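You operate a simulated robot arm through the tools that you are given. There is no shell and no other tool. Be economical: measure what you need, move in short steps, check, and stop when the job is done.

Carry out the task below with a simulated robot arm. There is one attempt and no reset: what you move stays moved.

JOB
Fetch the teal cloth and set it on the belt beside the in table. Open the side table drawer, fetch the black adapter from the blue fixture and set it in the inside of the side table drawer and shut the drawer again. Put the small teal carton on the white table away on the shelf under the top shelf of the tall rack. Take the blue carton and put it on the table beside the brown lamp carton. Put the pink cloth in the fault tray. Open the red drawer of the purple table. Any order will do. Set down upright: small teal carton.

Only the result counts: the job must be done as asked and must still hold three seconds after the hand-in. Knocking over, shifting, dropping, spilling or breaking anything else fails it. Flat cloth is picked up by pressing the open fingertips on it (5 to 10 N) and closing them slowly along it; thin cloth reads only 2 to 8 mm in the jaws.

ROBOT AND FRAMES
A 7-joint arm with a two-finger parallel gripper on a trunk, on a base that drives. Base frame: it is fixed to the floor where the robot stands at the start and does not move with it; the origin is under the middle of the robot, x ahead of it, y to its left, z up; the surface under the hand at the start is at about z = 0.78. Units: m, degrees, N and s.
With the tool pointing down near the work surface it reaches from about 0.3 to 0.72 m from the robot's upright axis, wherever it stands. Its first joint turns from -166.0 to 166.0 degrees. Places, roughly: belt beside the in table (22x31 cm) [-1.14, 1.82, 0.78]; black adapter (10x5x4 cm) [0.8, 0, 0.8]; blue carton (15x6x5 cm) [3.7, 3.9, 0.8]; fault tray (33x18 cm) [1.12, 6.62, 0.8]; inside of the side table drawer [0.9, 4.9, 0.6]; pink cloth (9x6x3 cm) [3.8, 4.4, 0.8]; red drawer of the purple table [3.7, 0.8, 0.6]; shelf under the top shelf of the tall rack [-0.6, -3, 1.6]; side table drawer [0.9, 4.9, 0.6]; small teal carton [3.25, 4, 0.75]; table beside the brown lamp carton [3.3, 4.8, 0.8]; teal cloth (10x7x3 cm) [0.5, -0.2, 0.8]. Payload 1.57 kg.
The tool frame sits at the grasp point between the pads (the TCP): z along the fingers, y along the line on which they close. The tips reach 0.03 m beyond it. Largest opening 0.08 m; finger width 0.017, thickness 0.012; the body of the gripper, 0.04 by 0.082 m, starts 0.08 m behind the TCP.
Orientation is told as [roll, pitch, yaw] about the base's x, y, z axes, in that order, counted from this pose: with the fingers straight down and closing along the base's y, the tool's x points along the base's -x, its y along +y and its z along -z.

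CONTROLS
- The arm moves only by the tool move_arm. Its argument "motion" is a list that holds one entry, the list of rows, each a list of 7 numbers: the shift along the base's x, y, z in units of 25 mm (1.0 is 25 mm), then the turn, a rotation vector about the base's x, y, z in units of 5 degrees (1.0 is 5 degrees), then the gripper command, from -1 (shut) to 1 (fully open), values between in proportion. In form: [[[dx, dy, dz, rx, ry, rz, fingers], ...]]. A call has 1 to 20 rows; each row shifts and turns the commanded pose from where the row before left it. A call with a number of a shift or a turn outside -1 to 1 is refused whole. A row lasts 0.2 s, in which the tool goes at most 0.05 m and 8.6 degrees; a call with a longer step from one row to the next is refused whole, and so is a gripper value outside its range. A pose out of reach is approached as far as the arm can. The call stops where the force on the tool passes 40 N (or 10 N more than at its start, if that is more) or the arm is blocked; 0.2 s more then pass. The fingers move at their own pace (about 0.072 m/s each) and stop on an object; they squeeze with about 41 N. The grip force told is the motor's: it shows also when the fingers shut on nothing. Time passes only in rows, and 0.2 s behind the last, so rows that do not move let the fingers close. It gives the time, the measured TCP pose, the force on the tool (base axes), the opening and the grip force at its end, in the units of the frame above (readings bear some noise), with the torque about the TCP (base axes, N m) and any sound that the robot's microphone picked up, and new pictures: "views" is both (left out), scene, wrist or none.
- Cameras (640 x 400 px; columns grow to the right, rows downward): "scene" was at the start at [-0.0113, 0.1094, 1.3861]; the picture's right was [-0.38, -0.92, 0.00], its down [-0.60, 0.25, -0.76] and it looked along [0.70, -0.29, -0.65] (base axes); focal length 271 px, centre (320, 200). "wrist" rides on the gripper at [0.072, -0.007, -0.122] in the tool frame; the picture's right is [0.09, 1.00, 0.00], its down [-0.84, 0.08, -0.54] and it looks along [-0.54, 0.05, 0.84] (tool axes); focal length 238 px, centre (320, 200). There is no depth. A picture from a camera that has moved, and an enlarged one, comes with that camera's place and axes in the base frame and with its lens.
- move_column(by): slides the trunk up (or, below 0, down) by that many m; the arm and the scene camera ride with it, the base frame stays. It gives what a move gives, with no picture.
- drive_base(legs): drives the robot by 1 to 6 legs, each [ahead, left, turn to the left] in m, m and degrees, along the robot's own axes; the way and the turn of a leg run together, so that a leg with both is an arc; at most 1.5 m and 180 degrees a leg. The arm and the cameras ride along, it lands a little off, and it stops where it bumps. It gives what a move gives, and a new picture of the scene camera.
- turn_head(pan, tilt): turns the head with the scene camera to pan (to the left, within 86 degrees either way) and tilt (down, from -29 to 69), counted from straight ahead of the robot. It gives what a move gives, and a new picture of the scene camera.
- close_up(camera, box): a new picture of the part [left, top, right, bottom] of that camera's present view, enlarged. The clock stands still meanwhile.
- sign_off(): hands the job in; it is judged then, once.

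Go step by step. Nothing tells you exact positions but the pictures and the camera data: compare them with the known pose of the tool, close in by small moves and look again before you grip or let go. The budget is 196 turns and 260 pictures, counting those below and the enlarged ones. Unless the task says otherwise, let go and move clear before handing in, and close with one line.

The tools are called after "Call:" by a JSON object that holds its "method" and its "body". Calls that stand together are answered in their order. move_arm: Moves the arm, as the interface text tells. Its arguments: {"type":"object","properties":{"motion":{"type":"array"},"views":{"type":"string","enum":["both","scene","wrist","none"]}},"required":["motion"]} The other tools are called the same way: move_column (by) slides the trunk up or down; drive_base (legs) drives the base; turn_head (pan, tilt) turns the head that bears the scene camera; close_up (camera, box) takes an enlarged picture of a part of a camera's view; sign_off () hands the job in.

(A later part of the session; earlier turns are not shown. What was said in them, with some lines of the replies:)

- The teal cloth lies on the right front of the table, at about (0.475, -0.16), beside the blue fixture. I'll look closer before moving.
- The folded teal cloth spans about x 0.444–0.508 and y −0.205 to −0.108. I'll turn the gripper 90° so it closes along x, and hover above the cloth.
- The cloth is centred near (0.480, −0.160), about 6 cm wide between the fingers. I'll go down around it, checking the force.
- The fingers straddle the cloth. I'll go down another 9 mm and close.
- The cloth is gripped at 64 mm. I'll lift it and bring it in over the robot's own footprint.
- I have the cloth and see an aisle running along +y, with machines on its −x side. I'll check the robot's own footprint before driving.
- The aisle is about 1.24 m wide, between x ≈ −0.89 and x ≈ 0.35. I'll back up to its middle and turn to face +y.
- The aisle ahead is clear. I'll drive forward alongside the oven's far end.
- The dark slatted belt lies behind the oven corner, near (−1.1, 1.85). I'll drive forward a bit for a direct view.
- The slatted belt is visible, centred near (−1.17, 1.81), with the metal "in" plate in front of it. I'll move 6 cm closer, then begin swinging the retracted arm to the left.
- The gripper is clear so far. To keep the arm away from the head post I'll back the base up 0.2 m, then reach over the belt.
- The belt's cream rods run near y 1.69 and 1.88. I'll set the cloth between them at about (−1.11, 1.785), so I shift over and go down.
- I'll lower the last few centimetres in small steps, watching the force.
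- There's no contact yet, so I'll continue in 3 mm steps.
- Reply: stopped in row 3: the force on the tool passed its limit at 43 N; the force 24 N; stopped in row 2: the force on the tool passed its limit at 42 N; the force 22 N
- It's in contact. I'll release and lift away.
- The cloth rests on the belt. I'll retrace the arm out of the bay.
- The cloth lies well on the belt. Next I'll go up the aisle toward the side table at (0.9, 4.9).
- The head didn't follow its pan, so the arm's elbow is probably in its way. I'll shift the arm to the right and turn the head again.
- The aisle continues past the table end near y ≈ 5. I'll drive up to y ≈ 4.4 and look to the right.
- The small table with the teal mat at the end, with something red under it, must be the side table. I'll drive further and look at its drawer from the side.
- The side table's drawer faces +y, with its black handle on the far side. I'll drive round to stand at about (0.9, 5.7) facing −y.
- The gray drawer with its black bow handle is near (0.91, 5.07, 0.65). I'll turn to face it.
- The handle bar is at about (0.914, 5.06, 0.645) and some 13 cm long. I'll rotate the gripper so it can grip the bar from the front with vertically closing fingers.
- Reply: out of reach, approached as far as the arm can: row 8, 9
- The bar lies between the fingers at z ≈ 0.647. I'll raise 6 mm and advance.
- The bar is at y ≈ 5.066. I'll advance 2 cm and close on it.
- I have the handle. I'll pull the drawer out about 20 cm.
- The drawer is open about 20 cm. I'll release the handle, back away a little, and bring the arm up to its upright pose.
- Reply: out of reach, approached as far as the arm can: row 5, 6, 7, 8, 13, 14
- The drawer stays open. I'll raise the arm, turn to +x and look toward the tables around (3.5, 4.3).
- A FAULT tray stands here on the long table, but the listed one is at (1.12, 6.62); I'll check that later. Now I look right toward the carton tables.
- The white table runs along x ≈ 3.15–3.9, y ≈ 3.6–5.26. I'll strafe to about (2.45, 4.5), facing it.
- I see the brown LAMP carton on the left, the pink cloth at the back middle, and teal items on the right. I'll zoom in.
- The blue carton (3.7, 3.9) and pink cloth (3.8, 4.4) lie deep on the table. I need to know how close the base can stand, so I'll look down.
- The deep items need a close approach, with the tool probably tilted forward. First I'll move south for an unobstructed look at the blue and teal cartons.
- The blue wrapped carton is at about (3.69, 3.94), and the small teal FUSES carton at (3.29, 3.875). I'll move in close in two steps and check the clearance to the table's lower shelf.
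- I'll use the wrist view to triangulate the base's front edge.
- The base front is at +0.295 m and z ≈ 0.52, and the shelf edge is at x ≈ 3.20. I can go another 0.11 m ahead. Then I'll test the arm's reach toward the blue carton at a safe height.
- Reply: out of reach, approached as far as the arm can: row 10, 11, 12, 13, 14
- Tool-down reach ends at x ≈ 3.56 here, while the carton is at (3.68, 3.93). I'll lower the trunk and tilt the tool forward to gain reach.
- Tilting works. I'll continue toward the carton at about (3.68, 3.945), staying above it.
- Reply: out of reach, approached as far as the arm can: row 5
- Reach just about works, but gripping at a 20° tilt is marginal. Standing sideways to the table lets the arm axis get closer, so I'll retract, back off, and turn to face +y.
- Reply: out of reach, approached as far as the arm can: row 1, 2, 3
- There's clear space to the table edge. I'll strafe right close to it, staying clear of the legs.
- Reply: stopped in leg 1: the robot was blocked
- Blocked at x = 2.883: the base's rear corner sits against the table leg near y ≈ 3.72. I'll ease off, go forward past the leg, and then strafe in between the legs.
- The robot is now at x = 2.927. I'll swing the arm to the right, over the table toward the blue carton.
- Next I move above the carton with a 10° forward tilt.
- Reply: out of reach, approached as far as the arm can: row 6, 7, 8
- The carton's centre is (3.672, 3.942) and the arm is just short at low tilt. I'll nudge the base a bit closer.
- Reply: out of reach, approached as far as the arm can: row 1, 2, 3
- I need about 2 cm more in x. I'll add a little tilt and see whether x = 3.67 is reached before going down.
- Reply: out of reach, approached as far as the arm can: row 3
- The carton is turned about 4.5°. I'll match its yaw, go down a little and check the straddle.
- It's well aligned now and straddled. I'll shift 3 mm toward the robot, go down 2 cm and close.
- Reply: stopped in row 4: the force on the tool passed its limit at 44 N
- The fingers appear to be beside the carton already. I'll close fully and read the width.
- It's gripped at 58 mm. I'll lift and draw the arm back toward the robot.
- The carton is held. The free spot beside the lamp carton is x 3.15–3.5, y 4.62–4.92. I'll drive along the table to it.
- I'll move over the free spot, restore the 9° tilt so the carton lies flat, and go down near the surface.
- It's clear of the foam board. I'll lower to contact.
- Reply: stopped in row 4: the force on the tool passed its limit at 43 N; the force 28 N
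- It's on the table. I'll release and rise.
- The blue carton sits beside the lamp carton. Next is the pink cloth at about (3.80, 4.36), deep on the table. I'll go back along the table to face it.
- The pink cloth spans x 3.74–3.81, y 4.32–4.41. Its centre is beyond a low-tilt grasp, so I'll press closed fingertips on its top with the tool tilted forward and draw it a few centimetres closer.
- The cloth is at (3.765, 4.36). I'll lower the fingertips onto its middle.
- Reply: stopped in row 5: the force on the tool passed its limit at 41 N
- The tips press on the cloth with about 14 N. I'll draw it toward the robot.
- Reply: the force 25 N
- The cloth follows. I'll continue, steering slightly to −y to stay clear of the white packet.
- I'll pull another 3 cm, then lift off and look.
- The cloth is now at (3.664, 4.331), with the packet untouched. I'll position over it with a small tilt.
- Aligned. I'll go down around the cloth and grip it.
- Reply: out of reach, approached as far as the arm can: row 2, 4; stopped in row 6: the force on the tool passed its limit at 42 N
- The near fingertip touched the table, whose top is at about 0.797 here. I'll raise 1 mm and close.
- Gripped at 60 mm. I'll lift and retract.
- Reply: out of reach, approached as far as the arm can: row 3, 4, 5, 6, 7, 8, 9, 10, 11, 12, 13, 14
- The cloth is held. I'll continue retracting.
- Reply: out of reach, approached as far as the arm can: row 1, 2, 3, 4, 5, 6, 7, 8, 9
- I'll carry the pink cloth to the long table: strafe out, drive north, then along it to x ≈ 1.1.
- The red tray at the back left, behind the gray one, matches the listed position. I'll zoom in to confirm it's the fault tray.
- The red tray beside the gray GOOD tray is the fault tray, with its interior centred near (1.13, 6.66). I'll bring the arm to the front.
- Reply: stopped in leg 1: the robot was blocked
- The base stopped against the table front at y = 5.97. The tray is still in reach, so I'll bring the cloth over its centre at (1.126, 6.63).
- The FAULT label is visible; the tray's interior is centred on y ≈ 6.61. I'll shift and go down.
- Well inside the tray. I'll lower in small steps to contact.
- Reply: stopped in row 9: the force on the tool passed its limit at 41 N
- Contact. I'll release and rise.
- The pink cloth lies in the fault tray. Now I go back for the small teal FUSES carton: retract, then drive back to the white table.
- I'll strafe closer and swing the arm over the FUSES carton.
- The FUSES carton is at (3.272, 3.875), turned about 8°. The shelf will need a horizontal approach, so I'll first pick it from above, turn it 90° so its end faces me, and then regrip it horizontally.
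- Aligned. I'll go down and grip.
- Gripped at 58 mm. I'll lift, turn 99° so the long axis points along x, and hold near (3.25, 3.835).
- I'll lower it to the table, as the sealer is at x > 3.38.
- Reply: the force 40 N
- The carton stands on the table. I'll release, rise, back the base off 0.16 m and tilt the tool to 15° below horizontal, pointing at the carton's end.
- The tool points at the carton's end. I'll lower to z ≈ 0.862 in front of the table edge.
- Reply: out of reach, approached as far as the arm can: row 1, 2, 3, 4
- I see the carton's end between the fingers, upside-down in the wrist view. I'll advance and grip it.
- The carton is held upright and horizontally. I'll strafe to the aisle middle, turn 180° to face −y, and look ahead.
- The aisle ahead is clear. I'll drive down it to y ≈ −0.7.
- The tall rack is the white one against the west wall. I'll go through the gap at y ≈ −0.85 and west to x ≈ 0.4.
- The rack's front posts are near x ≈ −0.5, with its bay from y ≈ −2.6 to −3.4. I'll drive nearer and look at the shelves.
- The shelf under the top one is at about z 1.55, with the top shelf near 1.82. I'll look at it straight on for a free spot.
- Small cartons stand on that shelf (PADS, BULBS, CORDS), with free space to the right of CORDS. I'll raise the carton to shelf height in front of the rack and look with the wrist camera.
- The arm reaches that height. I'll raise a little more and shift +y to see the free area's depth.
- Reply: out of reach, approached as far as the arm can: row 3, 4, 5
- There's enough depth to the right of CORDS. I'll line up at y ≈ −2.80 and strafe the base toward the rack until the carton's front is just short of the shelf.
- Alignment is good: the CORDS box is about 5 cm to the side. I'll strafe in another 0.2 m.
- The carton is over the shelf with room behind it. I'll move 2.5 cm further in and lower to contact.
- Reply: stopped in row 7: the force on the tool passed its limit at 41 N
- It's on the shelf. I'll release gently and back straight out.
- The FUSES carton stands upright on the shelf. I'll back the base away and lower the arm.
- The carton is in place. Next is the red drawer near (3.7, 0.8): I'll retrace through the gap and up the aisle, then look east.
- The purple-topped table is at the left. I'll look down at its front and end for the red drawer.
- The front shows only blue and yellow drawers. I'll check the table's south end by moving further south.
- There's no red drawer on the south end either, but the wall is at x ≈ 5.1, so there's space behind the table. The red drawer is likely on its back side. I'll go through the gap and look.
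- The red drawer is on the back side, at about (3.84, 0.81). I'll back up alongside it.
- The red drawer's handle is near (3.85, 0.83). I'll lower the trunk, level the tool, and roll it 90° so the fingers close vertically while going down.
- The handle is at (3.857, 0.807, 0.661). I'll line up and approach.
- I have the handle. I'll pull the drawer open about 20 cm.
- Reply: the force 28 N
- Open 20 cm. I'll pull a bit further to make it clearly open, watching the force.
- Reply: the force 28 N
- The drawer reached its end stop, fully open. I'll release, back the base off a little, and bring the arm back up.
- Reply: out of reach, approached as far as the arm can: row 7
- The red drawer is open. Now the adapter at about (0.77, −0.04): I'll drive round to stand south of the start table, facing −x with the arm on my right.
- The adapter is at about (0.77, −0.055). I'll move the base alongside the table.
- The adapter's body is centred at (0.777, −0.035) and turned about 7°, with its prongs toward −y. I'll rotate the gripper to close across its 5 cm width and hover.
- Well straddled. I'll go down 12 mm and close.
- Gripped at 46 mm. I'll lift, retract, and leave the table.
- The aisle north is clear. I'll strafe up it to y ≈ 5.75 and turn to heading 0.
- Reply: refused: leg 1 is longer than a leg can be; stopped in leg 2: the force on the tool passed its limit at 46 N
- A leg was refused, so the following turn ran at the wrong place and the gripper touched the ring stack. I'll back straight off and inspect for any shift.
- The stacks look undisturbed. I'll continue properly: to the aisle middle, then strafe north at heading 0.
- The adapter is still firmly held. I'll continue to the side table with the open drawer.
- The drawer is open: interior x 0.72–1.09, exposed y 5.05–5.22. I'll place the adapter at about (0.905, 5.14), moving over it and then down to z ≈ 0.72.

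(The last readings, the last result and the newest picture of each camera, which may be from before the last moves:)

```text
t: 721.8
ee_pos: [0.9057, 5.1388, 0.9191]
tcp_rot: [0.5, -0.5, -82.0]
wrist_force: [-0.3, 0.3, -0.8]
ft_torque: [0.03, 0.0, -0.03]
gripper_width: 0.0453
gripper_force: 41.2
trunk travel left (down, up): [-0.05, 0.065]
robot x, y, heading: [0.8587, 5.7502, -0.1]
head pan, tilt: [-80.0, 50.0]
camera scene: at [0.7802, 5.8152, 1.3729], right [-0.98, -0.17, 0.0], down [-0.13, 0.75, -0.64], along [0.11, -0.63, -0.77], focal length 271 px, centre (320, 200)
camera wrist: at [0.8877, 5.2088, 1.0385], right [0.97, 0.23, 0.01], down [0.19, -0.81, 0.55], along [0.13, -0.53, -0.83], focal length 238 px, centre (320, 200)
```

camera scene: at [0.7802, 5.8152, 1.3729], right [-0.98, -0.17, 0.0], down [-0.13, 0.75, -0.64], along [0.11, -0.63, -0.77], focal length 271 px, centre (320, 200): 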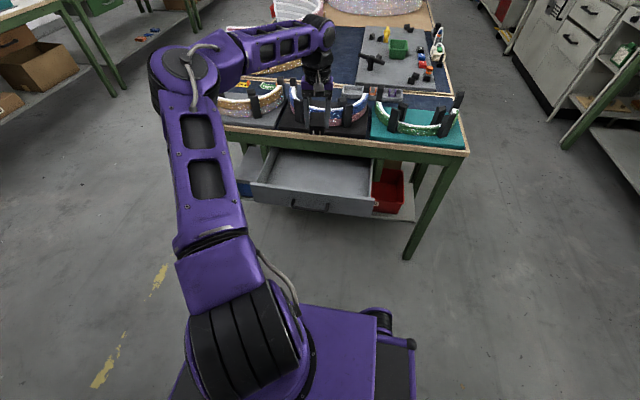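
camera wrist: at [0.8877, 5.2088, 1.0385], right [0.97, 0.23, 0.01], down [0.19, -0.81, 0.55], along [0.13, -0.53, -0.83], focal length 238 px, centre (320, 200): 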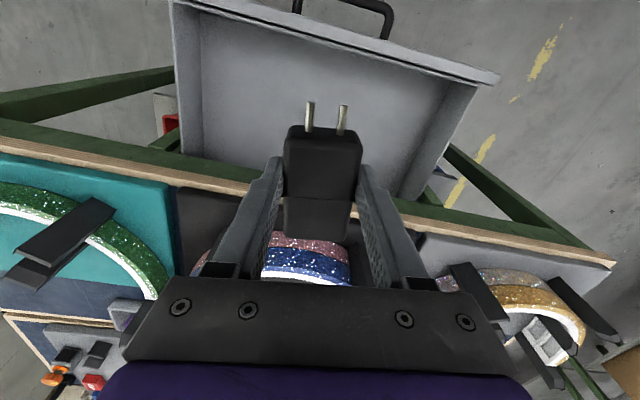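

There's clear room between the table edge and the drawer front. I'll continue down to z ≈ 0.69.

Call:
{"method": "move_arm", "body": {"motion": [[[0, 0.2, -1, 0, 0, 0, -1], [0, 0, -1, 0, 0, 0, -1], [0, 0, -1, 0, 0, 0, -1], [0, 0, -1, 0, 0, 0, -1], [0, 0, -1, 0, 0, 0, -1], [0, 0, -1, 0, 0, 0, -1], [0, 0, -1, 0, 0, 0, -1], [0, 0, -1, 0, 0, 0, -1], [0, 0, -0.8, 0, 0, 0, -1], [0, 0, 0, 0, 0, 0, -1]]]}}

```text
t: 724.0
ee_pos: [0.9044, 5.1446, 0.7014]
tcp_rot: [0.5, -0.6, -82.0]
wrist_force: [0.1, 0.4, -1.1]
ft_torque: [0.0, 0.04, 0.04]
gripper_width: 0.045
gripper_force: 41.3
trunk travel left (down, up): [-0.05, 0.065]
robot x, y, heading: [0.8572, 5.7495, 0.1]
head pan, tilt: [-80.0, 50.0]
camera scene: at [0.7802, 5.8153, 1.3729], right [-0.98, -0.17, 0.0], down [-0.13, 0.75, -0.64], along [0.11, -0.63, -0.77], focal length 271 px, centre (320, 200)
camera wrist: at [0.8857, 5.2155, 0.8202], right [0.97, 0.23, 0.01], down [0.19, -0.81, 0.55], along [0.13, -0.53, -0.83], focal length 238 px, centre (320, 200)
```

scene: 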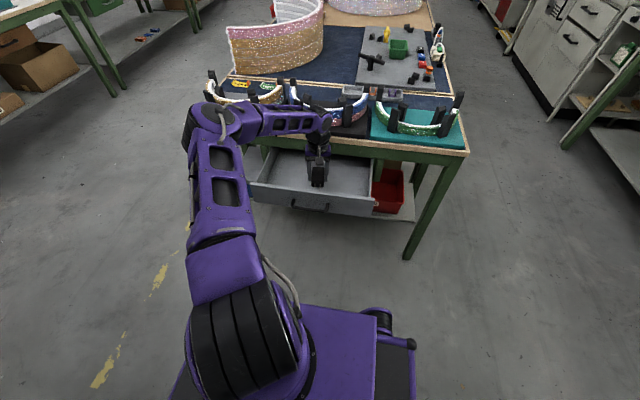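
wrist: 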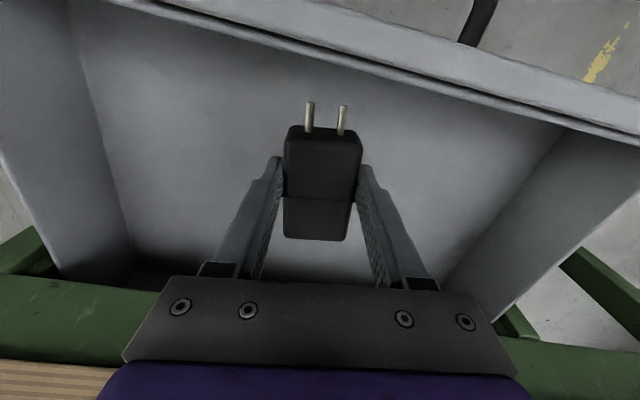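

Inside the drawer. I'll lower in small steps to contact.

Call:
{"method": "move_arm", "body": {"motion": [[[0, 0, -0.4, 0, 0, 0, -1], [0, 0, -0.4, 0, 0, 0, -1], [0, 0, -0.2, 0, 0, 0, -1], [0, 0, -0.16, 0, 0, 0, -1], [0, 0, -0.16, 0, 0, 0, -1], [0, 0, -0.16, 0, 0, 0, -1], [0, 0, -0.16, 0, 0, 0, -1], [0, 0, -0.16, 0, 0, 0, -1], [0, 0, -0.16, 0, 0, 0, -1], [0, 0, -0.16, 0, 0, 0, -1], [0, 0, -0.16, 0, 0, 0, -1], [0, 0, 0, 0, 0, 0, -1]]], "views": "none"}}

```text
t: 726.7
ee_pos: [0.9051, 5.1415, 0.6478]
tcp_rot: [0.4, -1.1, -81.9]
wrist_force: [0.3, -1.0, 15.3]
ft_torque: [0.37, 0.21, -0.04]
gripper_width: 0.045
gripper_force: 40.7
trunk travel left (down, up): [-0.05, 0.065]
robot x, y, heading: [0.8561, 5.7472, -0.1]
head pan, tilt: [-80.0, 50.0]
stopped in row 12: the force on the tool passed its limit at 40 N (the readings are from after the stop); the commanded pose is now the measured one
```

On the drawer floor. I'll release and rise out.

Call:
{"method": "move_arm", "body": {"motion": [[[0, 0, 0.02, 0, 0, 0, 0], [0, 0, 0, 0, 0, 0, 0.6], [0, 0, 0, 0, 0, 0, 1], [0, 0, 0.4, 0, 0, 0, 1], [0, 0, 0.8, 0, 0, 0, 1], [0, 0, 1, 0, 0, 0, 1], [0, 0, 1, 0, 0, 0, 1], [0, 0, 1, 0, 0, 0, 1], [0, 0, 1, 0, 0, 0, 1], [0, 0, 1, 0, 0, 0, 1], [0, 0, 1, 0, 0, 0, 1], [0, 0, 1, 0, 0, 0, 1], [0, 0, 1, 0, 0, 0, 1], [0, 0, 1, 0, 0, 0, 1], [0, 0, 1, 0, 0, 0, 1], [0, 0.5, 1, 0, 0, 0, 1], [0, 1, 0.5, 0, 0, 0, 1], [0, 1, 0, 0, 0, 0, 1], [0, 1, 0, 0, 0, 0, 1], [0, 0, 0, 0, 0, 0, 1]]]}}

```text
t: 730.9
ee_pos: [0.9062, 5.2311, 0.9628]
tcp_rot: [0.4, -0.9, -81.9]
wrist_force: [0.2, 0.1, 0.1]
ft_torque: [-0.01, -0.02, -0.02]
gripper_width: 0.0801
gripper_force: 0.0
trunk travel left (down, up): [-0.05, 0.065]
robot x, y, heading: [0.8578, 5.7507, -0.1]
head pan, tilt: [-80.0, 50.0]
camera scene: at [0.7802, 5.8154, 1.3729], right [-0.98, -0.17, 0.0], down [-0.13, 0.75, -0.64], along [0.11, -0.63, -0.77], focal length 271 px, centre (320, 200)
camera wrist: at [0.8881, 5.3021, 1.0816], right [0.97, 0.23, 0.01], down [0.19, -0.81, 0.56], along [0.13, -0.54, -0.83], focal length 238 px, centre (320, 200)
```

scene: 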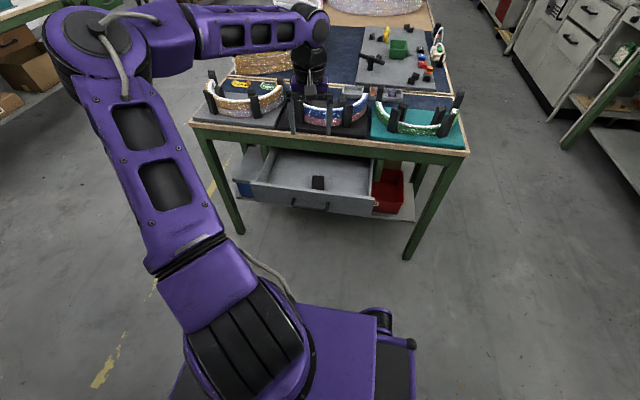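
wrist: 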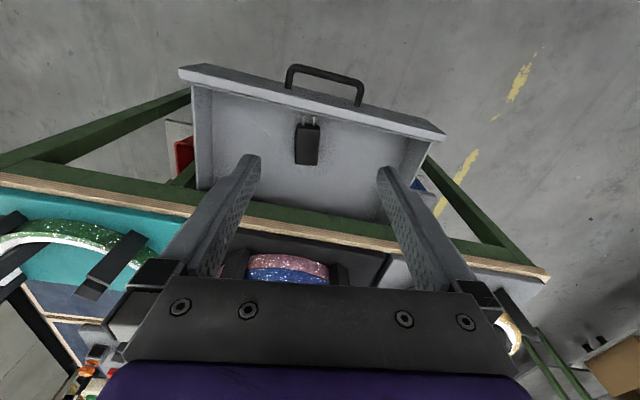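

The adapter rests in the drawer. To close it, I'll back off a little, tilt the closed gripper forward 60° and push on the handle.

Call:
{"method": "drive_base", "body": {"legs": [[0, 0.2, 0]]}}

Call:
{"method": "move_arm", "body": {"motion": [[[0, -0.1, -0.79, 0, 0, -0.8, -1], [0, -0.1, -0.79, 0, 0, -0.8, -1], [0, -0.1, -0.79, -1, 0, 0, -1], [0, -0.1, -0.79, -1, 0, 0, -1], [0, -0.1, -0.79, -1, 0, 0, -1], [0, -0.1, -0.79, -1, 0, 0, -1], [0, -0.1, -0.79, -1, 0, 0, -1], [0, -0.1, -0.79, -1, 0, 0, -1], [0, -0.1, -0.79, -1, 0, 0, -1], [0, -0.1, -0.79, -1, 0, 0, -1], [0, -0.1, -0.79, -1, 0, 0, -1], [0, -0.1, -0.79, -1, 0, 0, -1], [0, -0.1, -0.79, -1, 0, 0, -1], [0, -0.1, -0.79, -1, 0, 0, -1], [0, 0, 0, 0, 0, 0, -1]]]}}

```text
t: 733.5
ee_pos: [0.9078, 5.4372, 0.9612]
tcp_rot: [0.4, -0.9, -81.8]
wrist_force: [0.3, -0.2, 0.4]
ft_torque: [-0.03, -0.06, 0.0]
gripper_width: 0.0799
gripper_force: 0.1
trunk travel left (down, up): [-0.05, 0.065]
robot x, y, heading: [0.8537, 5.9515, -0.0]
head pan, tilt: [-80.0, 50.0]
camera scene: at [0.7799, 6.0215, 1.3729], right [-0.98, -0.18, 0.0], down [-0.13, 0.75, -0.64], along [0.11, -0.63, -0.77], focal length 271 px, centre (320, 200)
```

scene: 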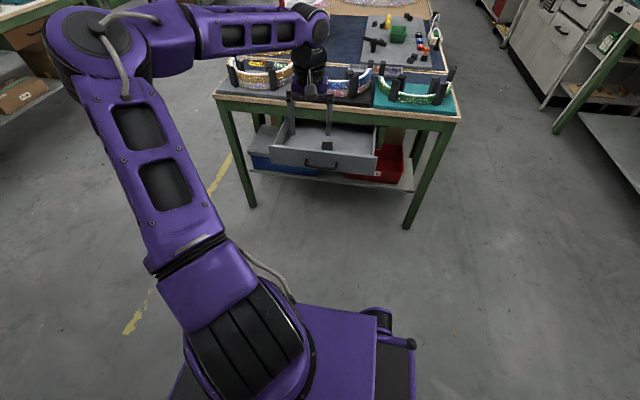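

```text
t: 736.7
ee_pos: [0.9062, 5.4026, 0.6852]
tcp_rot: [0.0, -60.8, -89.4]
wrist_force: [0.2, 0.2, 0.5]
ft_torque: [0.04, -0.01, 0.01]
gripper_width: 0.0
gripper_force: 21.5
trunk travel left (down, up): [-0.05, 0.065]
robot x, y, heading: [0.8577, 5.9569, -0.1]
head pan, tilt: [-80.0, 50.0]
camera scene: at [0.7799, 6.0215, 1.3729], right [-0.98, -0.18, 0.0], down [-0.13, 0.75, -0.64], along [0.11, -0.63, -0.77], focal length 271 px, centre (320, 200)
camera wrist: at [0.8979, 5.543, 0.6806], right [1.0, 0.05, -0.08], down [0.08, 0.07, 0.99], along [0.06, -1.0, 0.06], focal length 238 px, centre (320, 200)
```

scene: 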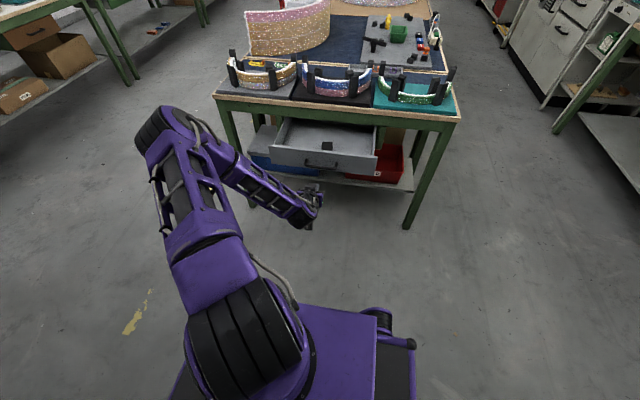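
wrist: 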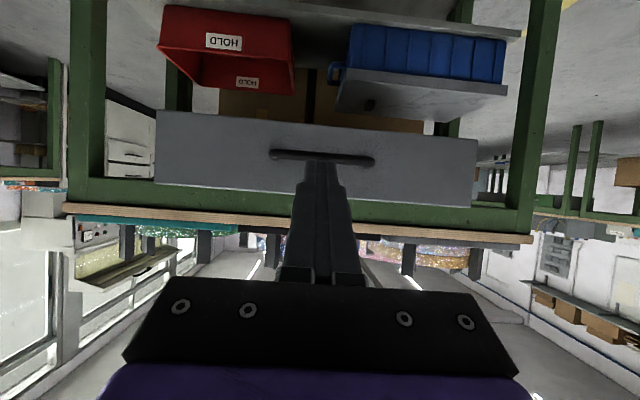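

The tip is just above the bar's level. I'll lower it 13 mm, move the base 0.1 m closer, and push the drawer shut with the arm.

Call:
{"method": "move_arm", "body": {"motion": [[[0, 0, -0.5, 0, 0, 0, -1], [0, 0, 0, 0, 0, 0, -1]]], "views": "none"}}

Call:
{"method": "drive_base", "body": {"legs": [[0, -0.1, 0]]}}

Call:
{"method": "move_arm", "body": {"motion": [[[0, -0.4, 0, 0, 0, 0, -1], [0, -0.6, 0, 0, 0, 0, -1], [0, -0.7, 0, 0, 0, 0, -1], [0, -0.7, 0, 0, 0, 0, -1], [0, -0.7, 0, 0, 0, 0, -1], [0, -0.7, 0, 0, 0, 0, -1], [0, -0.7, 0, 0, 0, 0, -1], [0, -0.7, 0, 0, 0, 0, -1], [0, 0, 0, 0, 0, 0, -1]]]}}

```text
t: 737.3
ee_pos: [0.9072, 5.4023, 0.6759]
tcp_rot: [0.0, -61.0, -89.6]
wrist_force: [-0.1, -0.3, 0.3]
ft_torque: [0.0, 0.01, 0.02]
gripper_width: 0.0
gripper_force: 21.9
trunk travel left (down, up): [-0.05, 0.065]
robot x, y, heading: [0.8559, 5.9559, 0.1]
head pan, tilt: [-80.0, 50.0]
```

```text
t: 738.9
ee_pos: [0.9086, 5.3012, 0.6735]
tcp_rot: [0.1, -60.8, -89.3]
wrist_force: [-0.5, -0.3, 0.1]
ft_torque: [0.02, 0.04, 0.0]
gripper_width: 0.0002
gripper_force: 21.5
trunk travel left (down, up): [-0.05, 0.065]
robot x, y, heading: [0.8568, 5.8512, 0.1]
head pan, tilt: [-80.0, 50.0]
camera scene: at [0.7801, 5.9206, 1.3729], right [-0.98, -0.18, 0.0], down [-0.14, 0.75, -0.64], along [0.11, -0.63, -0.77], focal length 271 px, centre (320, 200)
```

scene: 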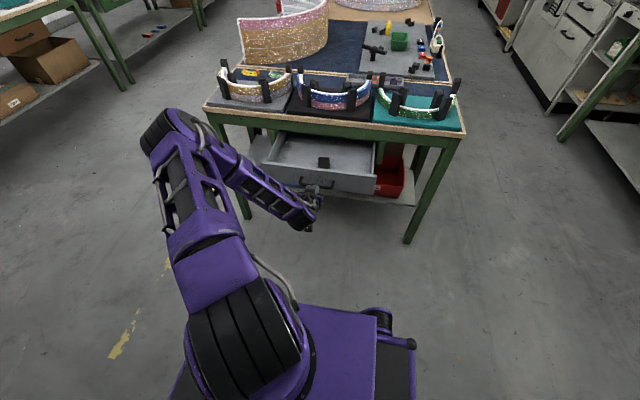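

```text
t: 740.9
ee_pos: [0.9076, 5.1726, 0.6743]
tcp_rot: [0.1, -60.9, -89.4]
wrist_force: [0.3, 0.0, -0.8]
ft_torque: [-0.02, 0.01, 0.01]
gripper_width: 0.0
gripper_force: 21.6
trunk travel left (down, up): [-0.05, 0.065]
robot x, y, heading: [0.8602, 5.854, 0.2]
head pan, tilt: [-80.0, 50.0]
camera scene: at [0.7801, 5.9206, 1.3729], right [-0.98, -0.18, 0.0], down [-0.14, 0.75, -0.64], along [0.11, -0.63, -0.77], focal length 271 px, centre (320, 200)
camera wrist: at [0.8991, 5.3128, 0.6695], right [1.0, 0.06, -0.08], down [0.08, 0.07, 0.99], along [0.06, -1.0, 0.06], focal length 238 px, centre (320, 200)
```

scene: 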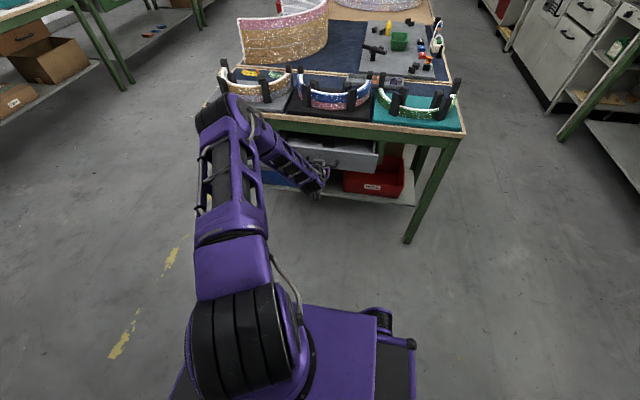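
wrist: 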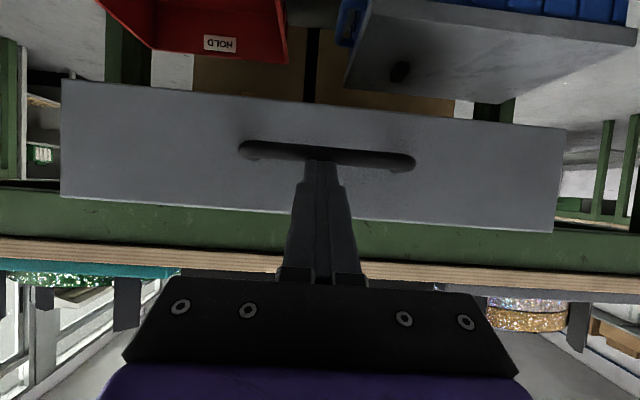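

The drawer is moving. I'll continue the push to closed.

Call:
{"method": "move_arm", "body": {"motion": [[[0, -0.6, 0, 0, 0, 0, -1], [0, -0.6, 0, 0, 0, 0, -1], [0, -0.6, 0, 0, 0, 0, -1], [0, -0.6, 0, 0, 0, 0, -1], [0, -0.4, 0, 0, 0, 0, -1], [0, -0.3, 0, 0, 0, 0, -1], [0, -0.3, 0, 0, 0, 0, -1], [0, -0.3, 0, 0, 0, 0, -1], [0, 0, 0, 0, 0, 0, -1]]]}}

```text
t: 742.4
ee_pos: [0.9077, 5.0973, 0.6751]
tcp_rot: [0.0, -60.5, -89.5]
wrist_force: [0.6, 26.3, 19.5]
ft_torque: [0.16, 0.04, 0.02]
gripper_width: 0.0
gripper_force: 21.2
trunk travel left (down, up): [-0.05, 0.065]
robot x, y, heading: [0.8561, 5.8563, 0.3]
head pan, tilt: [-80.0, 50.0]
stopped in row 7: the force on the tool passed its limit at 54 N (the readings are from after the stop); the commanded pose is now the measured one
camera scene: at [0.78, 5.9244, 1.3731], right [-0.98, -0.18, 0.0], down [-0.14, 0.75, -0.64], along [0.11, -0.63, -0.76], focal length 271 px, centre (320, 200)
camera wrist: at [0.8999, 5.239, 0.6698], right [1.0, 0.06, -0.08], down [0.08, 0.06, 1.0], along [0.06, -1.0, 0.06], focal length 238 px, centre (320, 200)
```

scene: 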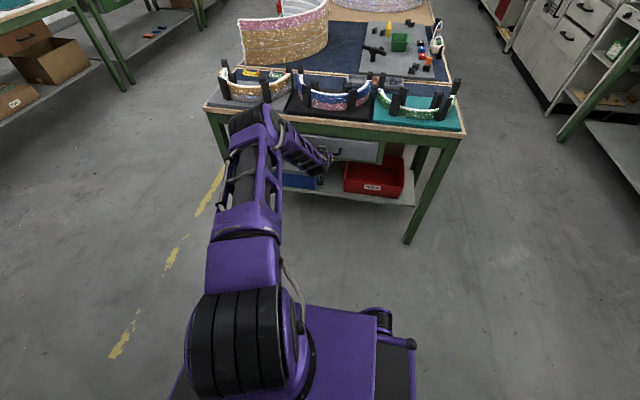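
wrist: 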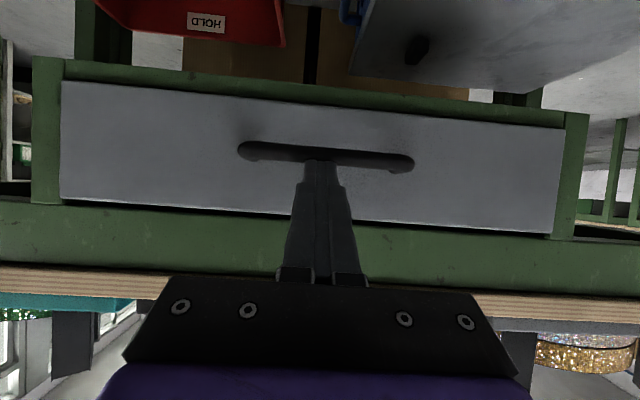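

The drawer is flush and hit its stop. I'll back the tool off and check.

Call:
{"method": "move_arm", "body": {"motion": [[[0, 0.5, 0, 0, 0, 0, -1], [0, 1, 0, 0, 0, 0, -1], [0, 1, 0, 0, 0, 0, -1], [0, 1, 0, 0, 0, 0, -1], [0, 1, 0, 0, 0, 0, -1], [0, 1, 0, 0, 0, 0, -1], [0, 0, 0, 0, 0, 0, -1]]]}}

```text
t: 744.0
ee_pos: [0.9088, 5.2329, 0.6741]
tcp_rot: [0.1, -60.2, -89.4]
wrist_force: [0.3, 0.0, -0.6]
ft_torque: [-0.01, 0.0, 0.0]
gripper_width: 0.0001
gripper_force: 21.5
trunk travel left (down, up): [-0.05, 0.065]
robot x, y, heading: [0.8538, 5.8535, 0.2]
head pan, tilt: [-80.0, 50.0]
camera scene: at [0.7801, 5.921, 1.3729], right [-0.98, -0.18, 0.0], down [-0.14, 0.75, -0.64], along [0.11, -0.63, -0.77], focal length 271 px, centre (320, 200)
camera wrist: at [0.8999, 5.3735, 0.671], right [1.0, 0.06, -0.08], down [0.08, 0.06, 1.0], along [0.06, -1.0, 0.05], focal length 238 px, centre (320, 200)
```

scene: 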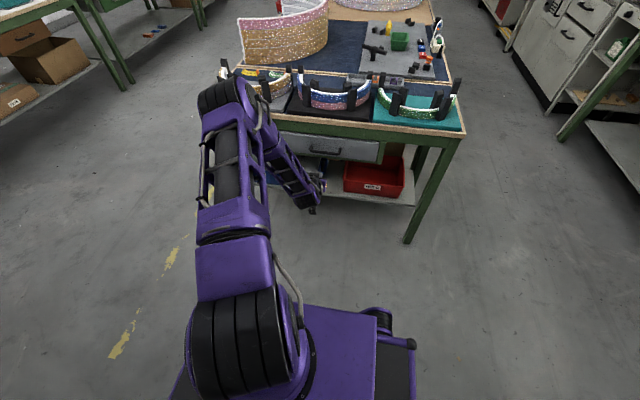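
wrist: 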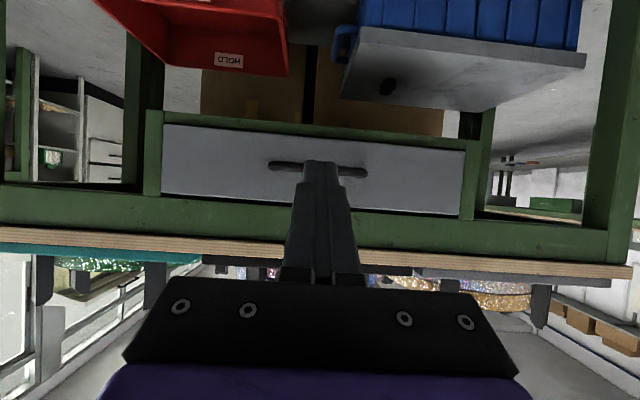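

All the pieces are in place: the drawer is shut with the adapter inside, and the arm is clear. I'm handing in.

Call:
{"method": "sign_off", "body": {}}

```text
The job is handed in.
```

All six parts of the job are done and handed in. While carrying the adapter, the gripper bumped the ring stack on the table at about (1.29, −1.57), force peaking near 46 N. I backed off and saw no sign of a shift, but I couldn't measure it.
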